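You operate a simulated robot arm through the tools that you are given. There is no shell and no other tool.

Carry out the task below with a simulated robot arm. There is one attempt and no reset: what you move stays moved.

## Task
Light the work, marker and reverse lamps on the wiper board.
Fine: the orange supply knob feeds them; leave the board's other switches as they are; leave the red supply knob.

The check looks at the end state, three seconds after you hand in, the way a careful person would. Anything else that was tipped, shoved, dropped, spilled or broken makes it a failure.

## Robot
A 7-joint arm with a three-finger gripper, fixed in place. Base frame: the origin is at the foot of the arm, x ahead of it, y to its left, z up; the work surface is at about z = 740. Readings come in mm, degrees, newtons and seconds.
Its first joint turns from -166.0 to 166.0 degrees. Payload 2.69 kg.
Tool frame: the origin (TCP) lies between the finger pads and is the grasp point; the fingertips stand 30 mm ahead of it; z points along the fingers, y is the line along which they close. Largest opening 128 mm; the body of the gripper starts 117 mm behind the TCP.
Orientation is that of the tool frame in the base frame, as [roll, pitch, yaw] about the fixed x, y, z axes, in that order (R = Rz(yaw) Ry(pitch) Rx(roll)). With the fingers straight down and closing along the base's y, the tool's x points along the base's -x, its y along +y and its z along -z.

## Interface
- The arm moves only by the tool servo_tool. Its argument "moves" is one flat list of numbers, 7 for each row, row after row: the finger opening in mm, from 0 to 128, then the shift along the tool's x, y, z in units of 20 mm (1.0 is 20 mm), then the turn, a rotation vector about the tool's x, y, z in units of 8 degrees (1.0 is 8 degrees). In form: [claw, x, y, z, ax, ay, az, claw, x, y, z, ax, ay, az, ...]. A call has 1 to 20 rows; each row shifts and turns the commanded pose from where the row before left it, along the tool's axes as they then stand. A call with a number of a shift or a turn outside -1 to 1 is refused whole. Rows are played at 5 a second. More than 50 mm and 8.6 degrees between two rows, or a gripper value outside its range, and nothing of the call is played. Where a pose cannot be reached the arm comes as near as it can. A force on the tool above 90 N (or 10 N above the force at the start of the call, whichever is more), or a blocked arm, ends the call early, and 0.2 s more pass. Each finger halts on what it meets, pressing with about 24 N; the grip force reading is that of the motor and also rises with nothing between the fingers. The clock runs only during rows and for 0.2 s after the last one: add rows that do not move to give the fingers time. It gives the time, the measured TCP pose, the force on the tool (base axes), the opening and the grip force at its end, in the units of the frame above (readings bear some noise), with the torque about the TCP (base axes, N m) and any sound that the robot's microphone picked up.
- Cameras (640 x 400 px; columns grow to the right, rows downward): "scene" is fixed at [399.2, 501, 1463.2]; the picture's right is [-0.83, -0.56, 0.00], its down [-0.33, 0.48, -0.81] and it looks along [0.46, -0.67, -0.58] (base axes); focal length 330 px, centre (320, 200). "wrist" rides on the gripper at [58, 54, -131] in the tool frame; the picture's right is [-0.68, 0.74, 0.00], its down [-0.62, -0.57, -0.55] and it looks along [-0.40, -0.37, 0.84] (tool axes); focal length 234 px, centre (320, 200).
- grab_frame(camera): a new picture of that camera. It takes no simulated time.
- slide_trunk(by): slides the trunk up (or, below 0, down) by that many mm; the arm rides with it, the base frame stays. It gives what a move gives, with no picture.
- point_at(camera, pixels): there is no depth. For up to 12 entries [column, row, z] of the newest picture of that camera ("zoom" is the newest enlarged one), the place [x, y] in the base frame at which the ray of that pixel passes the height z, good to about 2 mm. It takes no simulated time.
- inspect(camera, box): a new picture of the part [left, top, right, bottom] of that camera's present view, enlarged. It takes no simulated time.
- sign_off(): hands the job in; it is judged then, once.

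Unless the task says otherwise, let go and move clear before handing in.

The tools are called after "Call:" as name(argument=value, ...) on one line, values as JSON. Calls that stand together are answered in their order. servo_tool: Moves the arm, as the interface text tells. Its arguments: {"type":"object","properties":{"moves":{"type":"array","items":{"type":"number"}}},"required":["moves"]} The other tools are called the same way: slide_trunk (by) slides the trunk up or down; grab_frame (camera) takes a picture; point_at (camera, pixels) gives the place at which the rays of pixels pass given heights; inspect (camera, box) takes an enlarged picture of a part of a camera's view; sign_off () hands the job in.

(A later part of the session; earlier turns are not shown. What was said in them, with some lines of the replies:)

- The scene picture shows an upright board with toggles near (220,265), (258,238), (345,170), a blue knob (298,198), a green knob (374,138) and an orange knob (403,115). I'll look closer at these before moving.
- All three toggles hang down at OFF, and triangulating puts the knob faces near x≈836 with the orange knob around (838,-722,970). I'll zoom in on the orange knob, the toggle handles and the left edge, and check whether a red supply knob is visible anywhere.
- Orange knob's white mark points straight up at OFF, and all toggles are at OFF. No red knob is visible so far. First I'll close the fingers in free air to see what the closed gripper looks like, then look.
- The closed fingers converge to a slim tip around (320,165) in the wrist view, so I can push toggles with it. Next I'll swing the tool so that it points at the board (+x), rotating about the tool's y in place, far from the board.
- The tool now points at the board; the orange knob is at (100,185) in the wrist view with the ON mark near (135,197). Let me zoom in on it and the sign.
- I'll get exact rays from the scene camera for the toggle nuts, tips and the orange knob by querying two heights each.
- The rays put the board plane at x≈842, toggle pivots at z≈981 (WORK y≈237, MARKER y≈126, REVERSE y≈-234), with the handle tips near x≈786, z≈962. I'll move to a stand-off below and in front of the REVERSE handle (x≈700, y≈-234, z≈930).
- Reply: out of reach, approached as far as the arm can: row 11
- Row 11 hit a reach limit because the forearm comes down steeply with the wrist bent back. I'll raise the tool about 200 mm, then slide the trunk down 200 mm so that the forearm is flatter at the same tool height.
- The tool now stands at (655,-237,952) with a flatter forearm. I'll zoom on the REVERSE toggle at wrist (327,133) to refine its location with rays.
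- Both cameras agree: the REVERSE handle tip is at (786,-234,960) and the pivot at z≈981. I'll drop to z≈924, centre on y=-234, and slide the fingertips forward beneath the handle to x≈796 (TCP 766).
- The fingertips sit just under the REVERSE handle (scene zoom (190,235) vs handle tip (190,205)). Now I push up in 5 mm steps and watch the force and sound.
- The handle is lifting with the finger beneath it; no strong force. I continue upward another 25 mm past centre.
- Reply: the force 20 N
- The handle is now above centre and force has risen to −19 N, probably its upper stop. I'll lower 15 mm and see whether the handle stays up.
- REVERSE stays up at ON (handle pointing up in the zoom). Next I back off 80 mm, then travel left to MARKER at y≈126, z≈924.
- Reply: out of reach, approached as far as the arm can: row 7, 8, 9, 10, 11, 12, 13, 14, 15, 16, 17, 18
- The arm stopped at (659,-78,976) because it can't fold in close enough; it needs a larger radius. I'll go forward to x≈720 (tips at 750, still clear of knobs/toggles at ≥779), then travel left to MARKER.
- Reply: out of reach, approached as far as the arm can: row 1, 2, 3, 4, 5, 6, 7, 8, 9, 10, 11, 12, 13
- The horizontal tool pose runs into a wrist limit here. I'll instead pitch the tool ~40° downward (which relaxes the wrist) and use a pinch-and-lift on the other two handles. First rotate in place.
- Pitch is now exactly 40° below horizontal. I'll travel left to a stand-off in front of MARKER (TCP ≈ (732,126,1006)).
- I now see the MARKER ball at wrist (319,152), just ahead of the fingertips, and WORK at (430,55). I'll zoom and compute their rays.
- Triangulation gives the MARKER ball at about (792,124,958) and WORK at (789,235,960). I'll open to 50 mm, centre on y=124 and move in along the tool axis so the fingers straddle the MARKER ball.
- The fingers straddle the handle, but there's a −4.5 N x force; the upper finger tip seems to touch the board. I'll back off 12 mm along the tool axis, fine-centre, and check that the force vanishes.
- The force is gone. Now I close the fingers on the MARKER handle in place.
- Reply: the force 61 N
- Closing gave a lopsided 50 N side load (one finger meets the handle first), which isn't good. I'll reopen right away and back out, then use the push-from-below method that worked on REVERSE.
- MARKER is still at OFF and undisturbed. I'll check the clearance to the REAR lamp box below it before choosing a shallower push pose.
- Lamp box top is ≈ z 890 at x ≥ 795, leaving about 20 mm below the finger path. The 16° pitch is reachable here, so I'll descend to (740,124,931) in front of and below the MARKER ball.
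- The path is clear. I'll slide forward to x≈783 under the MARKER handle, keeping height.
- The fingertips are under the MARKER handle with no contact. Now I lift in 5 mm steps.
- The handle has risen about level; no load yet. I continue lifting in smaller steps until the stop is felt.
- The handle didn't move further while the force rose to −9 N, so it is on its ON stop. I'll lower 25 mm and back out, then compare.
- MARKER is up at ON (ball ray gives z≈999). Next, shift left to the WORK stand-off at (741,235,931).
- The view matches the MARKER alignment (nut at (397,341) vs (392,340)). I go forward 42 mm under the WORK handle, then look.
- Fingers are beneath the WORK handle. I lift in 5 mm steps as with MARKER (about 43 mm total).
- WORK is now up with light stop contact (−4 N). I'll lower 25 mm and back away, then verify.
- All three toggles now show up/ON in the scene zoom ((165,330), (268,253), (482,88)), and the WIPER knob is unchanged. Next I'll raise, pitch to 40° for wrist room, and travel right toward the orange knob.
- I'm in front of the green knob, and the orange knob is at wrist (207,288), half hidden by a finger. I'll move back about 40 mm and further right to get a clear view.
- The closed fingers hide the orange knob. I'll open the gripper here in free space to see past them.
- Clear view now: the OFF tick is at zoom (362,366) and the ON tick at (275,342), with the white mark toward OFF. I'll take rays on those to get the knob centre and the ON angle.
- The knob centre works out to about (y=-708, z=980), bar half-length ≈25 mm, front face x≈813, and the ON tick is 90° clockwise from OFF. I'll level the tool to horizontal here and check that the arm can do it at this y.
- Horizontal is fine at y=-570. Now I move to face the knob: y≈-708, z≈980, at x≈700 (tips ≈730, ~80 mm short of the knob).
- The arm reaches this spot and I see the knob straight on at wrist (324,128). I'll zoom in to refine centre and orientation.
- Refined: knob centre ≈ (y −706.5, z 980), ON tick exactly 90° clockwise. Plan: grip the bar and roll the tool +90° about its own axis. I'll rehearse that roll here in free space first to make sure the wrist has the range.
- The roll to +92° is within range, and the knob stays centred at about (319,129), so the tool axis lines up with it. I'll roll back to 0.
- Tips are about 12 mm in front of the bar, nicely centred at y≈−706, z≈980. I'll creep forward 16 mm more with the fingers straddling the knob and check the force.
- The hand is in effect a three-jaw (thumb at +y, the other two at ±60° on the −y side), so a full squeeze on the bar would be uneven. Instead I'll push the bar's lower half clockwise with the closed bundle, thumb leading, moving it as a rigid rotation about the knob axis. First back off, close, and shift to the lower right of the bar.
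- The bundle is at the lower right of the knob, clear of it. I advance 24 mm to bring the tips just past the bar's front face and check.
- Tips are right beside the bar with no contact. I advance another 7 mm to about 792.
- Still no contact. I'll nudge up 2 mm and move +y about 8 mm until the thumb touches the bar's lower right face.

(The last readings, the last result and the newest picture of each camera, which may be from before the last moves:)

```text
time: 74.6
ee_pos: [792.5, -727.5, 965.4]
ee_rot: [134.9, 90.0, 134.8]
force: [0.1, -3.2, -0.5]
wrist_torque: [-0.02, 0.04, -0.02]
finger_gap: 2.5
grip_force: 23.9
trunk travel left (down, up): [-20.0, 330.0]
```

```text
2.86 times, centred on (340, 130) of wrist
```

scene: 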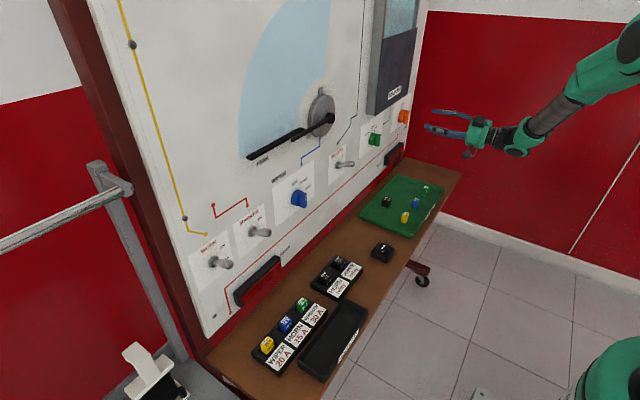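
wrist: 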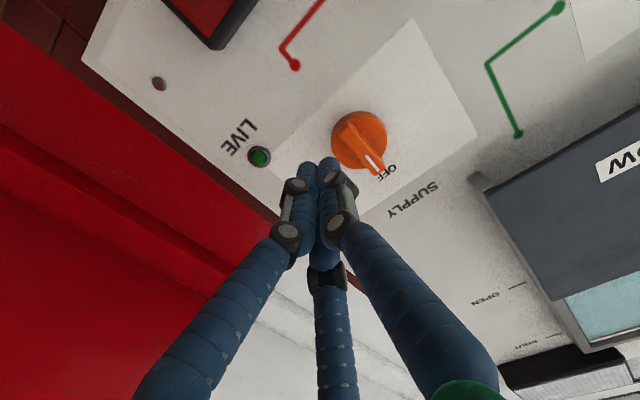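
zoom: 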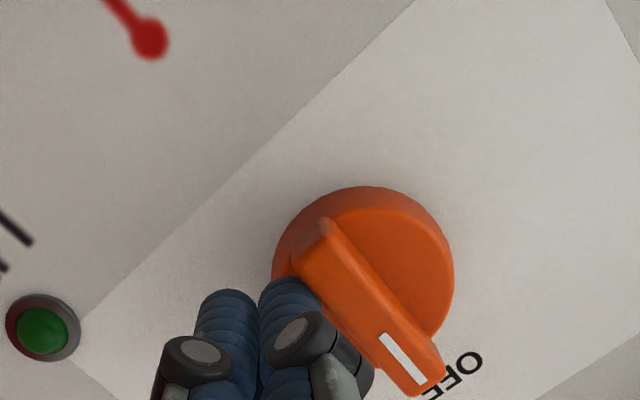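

The thumb now touches the bar (−3.2 N in y) exactly where predicted. I start the rigid clockwise rotation about the knob axis, 4 rows of 8°.

Call:
servo_tool(moves=[0, 0.139, 0.115, 0, 0, 0, 1, 0, 0.139, 0.115, 0, 0, 0, 1, 0, 0.139, 0.115, 0, 0, 0, 1, 0, 0.139, 0.115, 0, 0, 0, 1])

Call:
inspect(camera="wrist", box=[240, 60, 440, 200])

Call:
inspect(camera="scene", box=[380, 90, 460, 145])

```text
time: 75.6
ee_pos: [790.8, -717.8, 956.0]
ee_rot: [90.1, 58.0, 90.0]
force: [-0.3, -0.9, -0.8]
wrist_torque: [-0.03, 0.07, -0.02]
finger_gap: 2.1
grip_force: 24.1
trunk travel left (down, up): [-20.0, 330.0]
```

```text
2.86 times, centred on (340, 130) of wrist
```

zoom: 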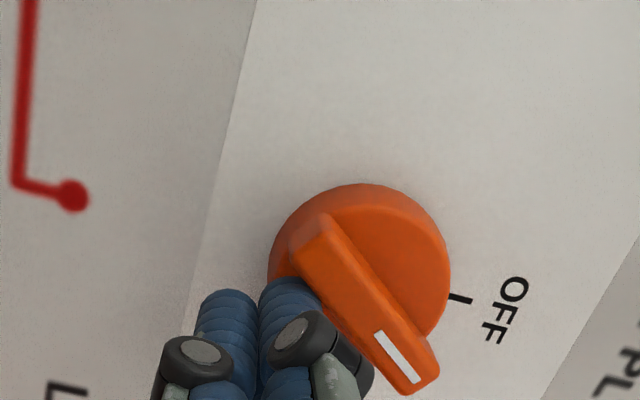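

```text
7.27 times, centred on (420, 118) of scene
```

zoom: 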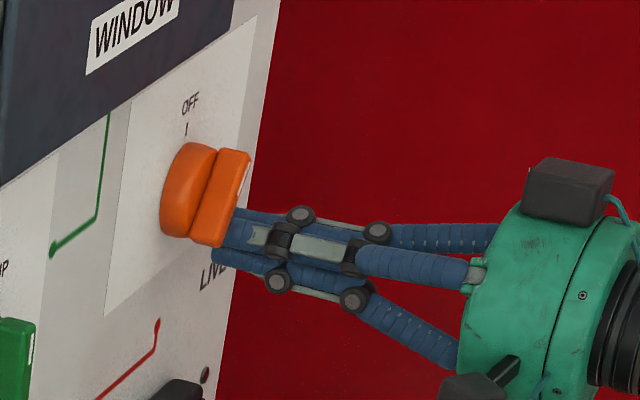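

The knob turns with the tool: the pointer has left the OFF tick by ~32°, with little force. Continue another 32°.

Call:
servo_tool(moves=[0, 0.139, 0.115, 0, 0, 0, 1, 0, 0.139, 0.115, 0, 0, 0, 1, 0, 0.139, 0.115, 0, 0, 0, 1, 0, 0.139, 0.115, 0, 0, 0, 1])

Call:
inspect(camera="wrist", box=[240, 60, 440, 200])

Call:
inspect(camera="scene", box=[380, 90, 460, 145])

```text
time: 76.6
ee_pos: [790.5, -701.7, 956.5]
ee_rot: [90.0, 25.9, 90.1]
force: [0.4, 1.2, -1.2]
wrist_torque: [-0.02, 0.04, 0.01]
finger_gap: 2.3
grip_force: 24.0
trunk travel left (down, up): [-20.0, 330.0]
```

```text
2.86 times, centred on (340, 130) of wrist
```

zoom: 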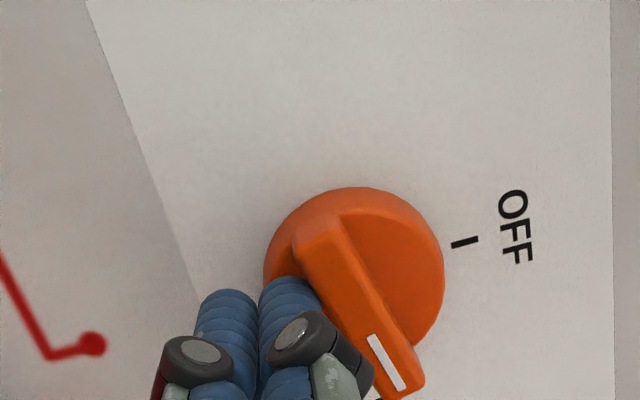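

```text
7.27 times, centred on (420, 118) of scene
```

zoom: 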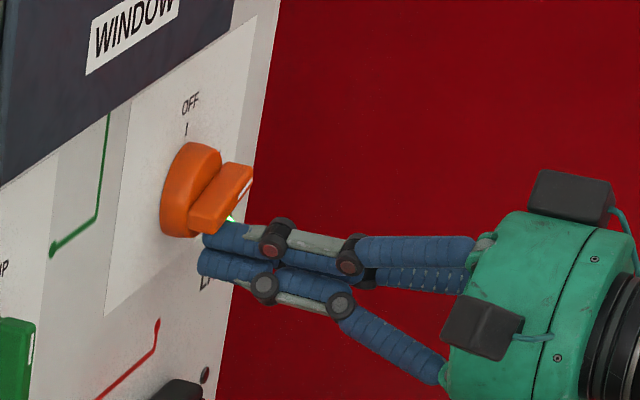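

The LIVE lamp has lit (bright green at scene zoom (232,218)). I'll continue the last ~26° so that the knob seats fully at ON.

Call:
servo_tool(moves=[0, 0.139, 0.115, 0, 0, 0, 1, 0, 0.139, 0.115, 0, 0, 0, 1, 0, 0.139, 0.115, 0, 0, 0, 1, 0, 0, 0, 0, 0, 0, 0])

Call:
inspect(camera="wrist", box=[240, 60, 440, 200])

Call:
inspect(camera="scene", box=[380, 90, 460, 145])

```text
time: 77.6
ee_pos: [790.4, -692.5, 956.1]
ee_rot: [90.0, 1.8, 90.0]
force: [-0.6, -2.7, -11.2]
wrist_torque: [0.03, 0.18, -0.17]
finger_gap: 2.0
grip_force: 24.1
trunk travel left (down, up): [-20.0, 330.0]
```

```text
2.86 times, centred on (340, 130) of wrist
```

zoom: 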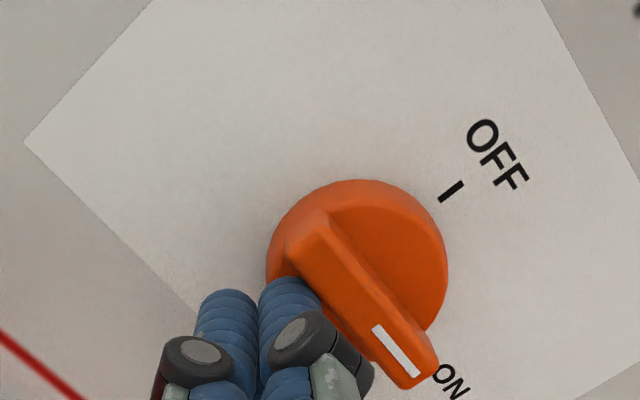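

```text
7.27 times, centred on (420, 118) of scene
```

zoom: 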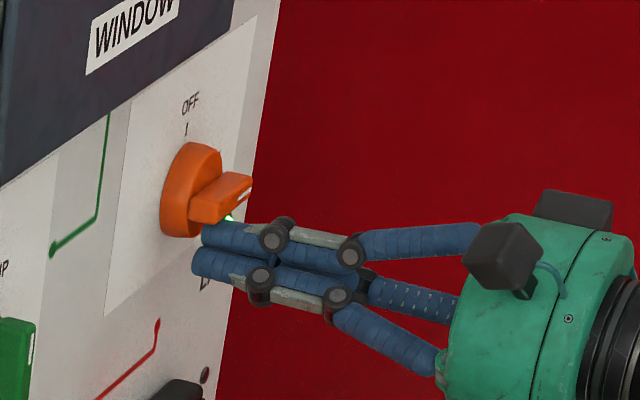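

The pointer is aligned with ON and a −11 N reaction shows the stop is reached. I'll relieve the contact (8 mm away along tool −y), retreat straight back, and check.

Call:
servo_tool(moves=[0, 0, -0.3, 0, 0, 0, 0, 0, 0, -0.3, 0, 0, 0, 0, 0, 0, 0, -0.7, 0, 0, 0, 0, 0, 0, -1, 0, 0, 0, 0, 0, 0, -1, 0, 0, 0, 0, 0, 0, -1, 0, 0, 0, 0, 0, 0, -1, 0, 0, 0, 0, 0, 0, 0, 0, 0, 0])

Call:
grab_frame(camera="wrist")

Call:
inspect(camera="scene", box=[380, 90, 460, 145])

Call:
grab_frame(camera="scene")

```text
time: 79.4
ee_pos: [696.6, -693.0, 945.4]
ee_rot: [90.0, 2.1, 90.1]
force: [0.3, -0.2, 0.1]
wrist_torque: [0.0, -0.01, -0.03]
finger_gap: 2.6
grip_force: 24.7
trunk travel left (down, up): [-20.0, 330.0]
```

```text
taken
```

wrist: 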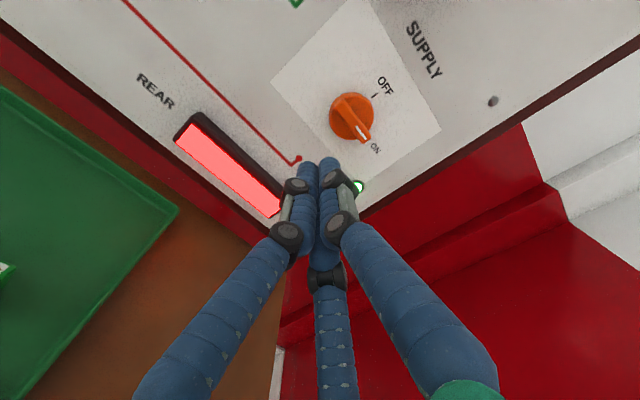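

```text
7.27 times, centred on (420, 118) of scene
```

zoom: 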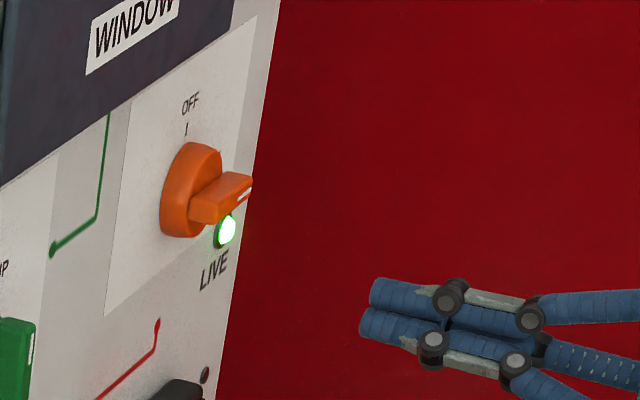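

```text
taken
```

scene: 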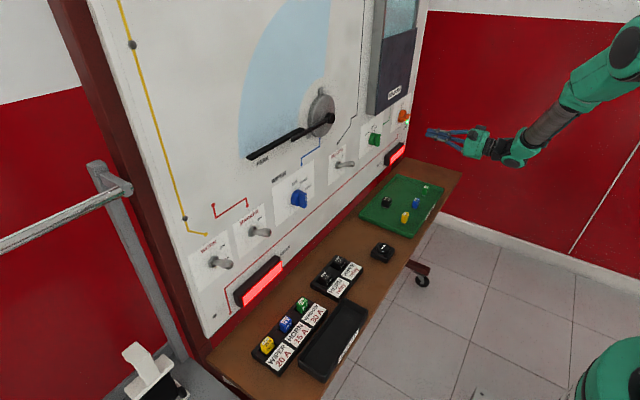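

LIVE is lit and both REAR marker lamps glow red (scene (262,280), (395,152)). I still want to see the work and reverse lamps at the top of the board, so I'll roll back to level and move back/left/up for a wrist view.

Call:
servo_tool(moves=[0, 0, 0, -0.3, 0, 0, -1, 0, 0, 0, -0.3, 0, 0, -1, 0, 0, 0, -0.3, 0, 0, -1, 0, 0, 0, -0.3, 0, 0, -1, 0, 0, 0, -0.3, 0, 0, -1, 0, 0, 0, 0, 0, 0, -1, 0, 0, 0, 0, 0, 0, -1, 0, 0, 0, 0, 0, 0, -1, 0, 0, 0, 0, 0, 0, -1, 0, 0, 0, 0, 0, 0, -1, 0, 0, 0, 0, 0, 0, -1, 0, 0, 0, 0, 0, 0, 0])

Call:
servo_tool(moves=[0, -0.6, 1, 0, 0, 0, 0, 0, -0.6, 1, 0, 0, 0, 0, 0, -0.6, 1, 0, 0, 0, 0, 0, -0.6, 1, 0, 0, 0, 0, 0, -0.6, 1, 0, 0, 0, 0, 0, -0.6, 1, 0, 0, 0, 0, 0, -0.6, 1, 0, 0, 0, 0, 0, -0.6, 1, 0, 0, 0, 0, 0, -0.6, 1, 0, 0, 0, 0, 0, -0.6, 1, 0, 0, 0, 0, 0, -0.6, 1, 0, 0, 0, 0, 0, -0.6, 1, 0, 0, 0, 0, 0, -0.6, 1, 0, 0, 0, 0, 0, -0.6, 1, 0, 0, 0, 0, 0, -0.6, 1, 0, 0, 0, 0, 0, -0.6, 1, 0, 0, 0, 0])

Call:
grab_frame(camera="wrist")

Call:
grab_frame(camera="scene")

```text
time: 82.0
ee_pos: [667.3, -692.7, 947.5]
ee_rot: [-93.6, 90.0, -93.7]
force: [-0.1, -0.8, -0.9]
wrist_torque: [0.0, -0.03, -0.06]
finger_gap: 2.1
grip_force: 23.9
trunk travel left (down, up): [-20.0, 330.0]
```

```text
time: 85.4
ee_pos: [668.1, -373.0, 1138.1]
ee_rot: [110.8, 90.0, 110.7]
force: [0.1, -0.2, 0.0]
wrist_torque: [0.01, -0.02, 0.08]
finger_gap: 2.1
grip_force: 24.1
trunk travel left (down, up): [-20.0, 330.0]
```

```text
taken
```

wrist: 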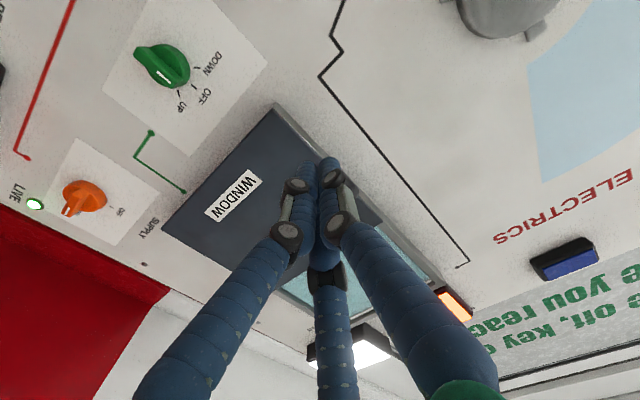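

```text
taken
```

scene: 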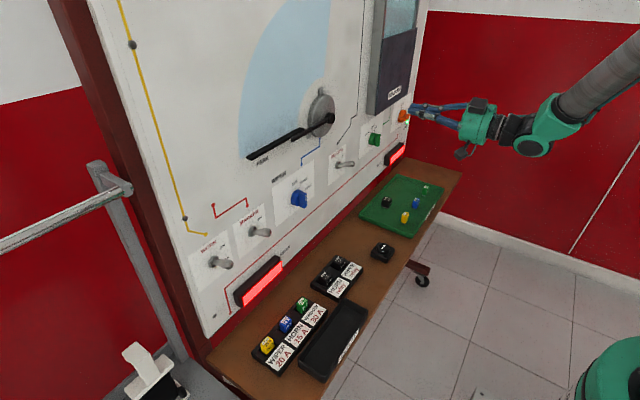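

An orange lamp (455,307) and a white lamp (370,345) at the top right are lit. I'll move left to see the remaining top lamps.

Call:
servo_tool(moves=[0, -0.2, 1, 0, 0, 0, 0, 0, -0.2, 1, 0, 0, 0, 0, 0, -0.2, 1, 0, 0, 0, 0, 0, -0.2, 1, 0, 0, 0, 0, 0, -0.2, 1, 0, 0, 0, 0, 0, -0.2, 1, 0, 0, 0, 0, 0, -0.2, 1, 0, 0, 0, 0, 0, -0.2, 1, 0, 0, 0, 0, 0, -0.2, 1, 0, 0, 0, 0, 0, -0.2, 1, 0, 0, 0, 0, 0, -0.2, 1, 0, 0, 0, 0, 0, -0.2, 1, 0, 0, 0, 0])

Call:
grab_frame(camera="wrist")

Call:
grab_frame(camera="scene")

```text
time: 88.0
ee_pos: [667.2, -133.7, 1186.8]
ee_rot: [172.0, 89.9, 171.9]
force: [-0.9, -0.3, 0.4]
wrist_torque: [0.0, -0.02, 0.05]
finger_gap: 2.3
grip_force: 24.0
trunk travel left (down, up): [-20.0, 330.0]
```

```text
taken
```

wrist: 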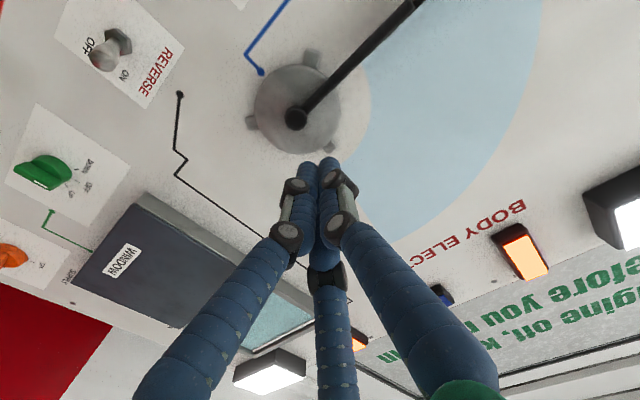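

```text
taken
```

scene: 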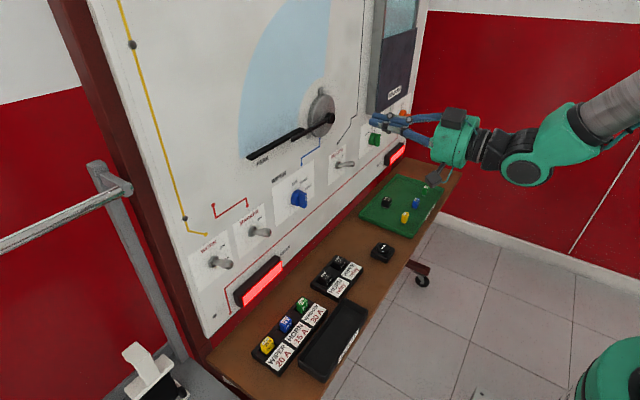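

Both white lamps ((628,220) and (270,372)), both orange markers and both red REAR lamps are lit, and the wiper is still parked. I'll move clear of the wiper hub and do a last close check of every control.

Call:
servo_tool(moves=[0, 0, -1, 0, 0, 0, 0, 0, 0, -1, 0, 0, 0, 0, 0, 0, -1, -0.3, 0, 0, 0, 0, 0, -1, -0.3, 0, 0, 0, 0, 0, -1, -0.3, 0, 0, 0, 0, 0, -1, -0.3, 0, 0, 0, 0, 0, -1, -0.3, 0, 0, 0, 0, 0, -1, -0.3, 0, 0, 0, 0, 0, -1, -0.3, 0, 0, 0, 0, 0, -1, -0.3, 0, 0, 0, 60, 0, 0, 0, 0, 0, 0, 60, 0, 0, 0, 0, 0, 0])

Call:
inspect(camera="scene", box=[180, 130, 380, 290])

Call:
inspect(camera="scene", box=[320, 80, 480, 200])

Call:
grab_frame(camera="wrist")

Call:
grab_frame(camera="scene")

```text
time: 90.6
ee_pos: [619.4, -332.1, 1186.5]
ee_rot: [-88.5, 90.0, -88.5]
force: [0.2, 0.1, -0.2]
wrist_torque: [-0.01, 0.01, 0.04]
finger_gap: 60.0
grip_force: 0.0
trunk travel left (down, up): [-20.0, 330.0]
```

```text
2.50 times, centred on (280, 210) of scene
```

zoom: 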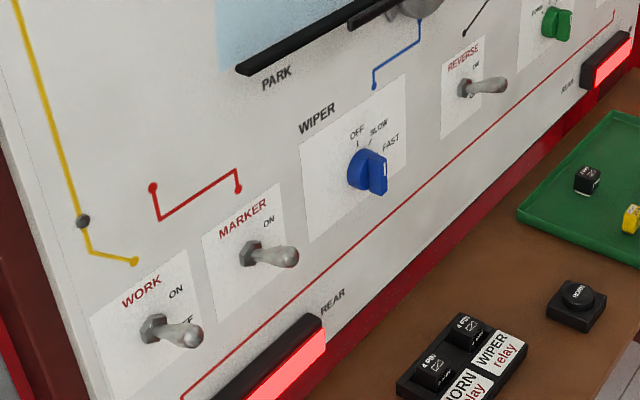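

```text
3.33 times, centred on (400, 140) of scene
```

zoom: 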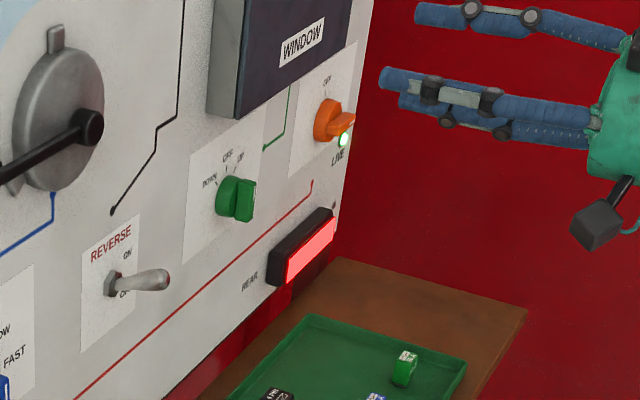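

```text
taken
```

wrist: 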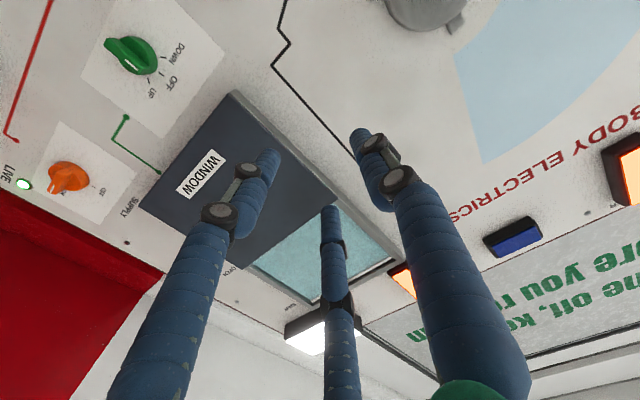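

```text
taken
```

scene: 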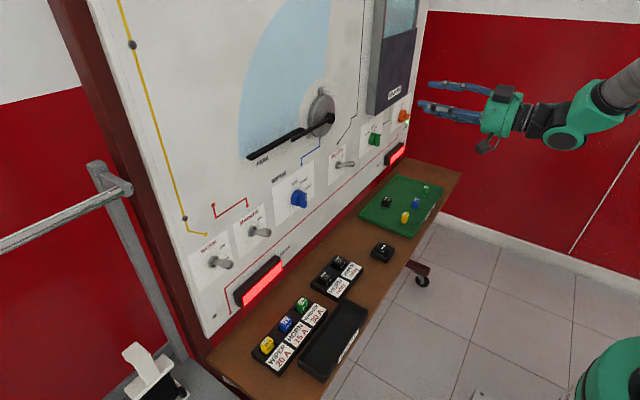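

WORK, MARKER and REVERSE all stand at ON, the orange supply is at ON with LIVE lit, and the white, orange and red lamps glow. The WIPER and WINDOW knobs look as they did at the start, and the arm is clear at (619,−332,1186), so I'm handing in.

Call:
sign_off()

```text
The job is handed in.
```

The work, marker and reverse lamps on the wiper board are lit. I flipped the WORK, MARKER and REVERSE toggles up to ON, then turned the orange supply knob to ON. The LIVE light came on straight away.

- **Lamps:** in the last pictures I saw both white lamps at the top of the board, both orange marker lamps and both red REAR lamps glowing.
- **Other switches:** the WIPER and WINDOW knobs look as they did at the start, and the wiper is still parked. I never saw the red supply knob, so I didn't touch it.
- **Rough moment:** while trying to grip the MARKER handle, the fingers closed unevenly and put about 50 N of sideways force on it. I let go at once and pushed the handle up from below instead. It moved normally and shows no damage in the pictures.

Nothing on the table was moved. The arm is clear of the board and the job is handed in.
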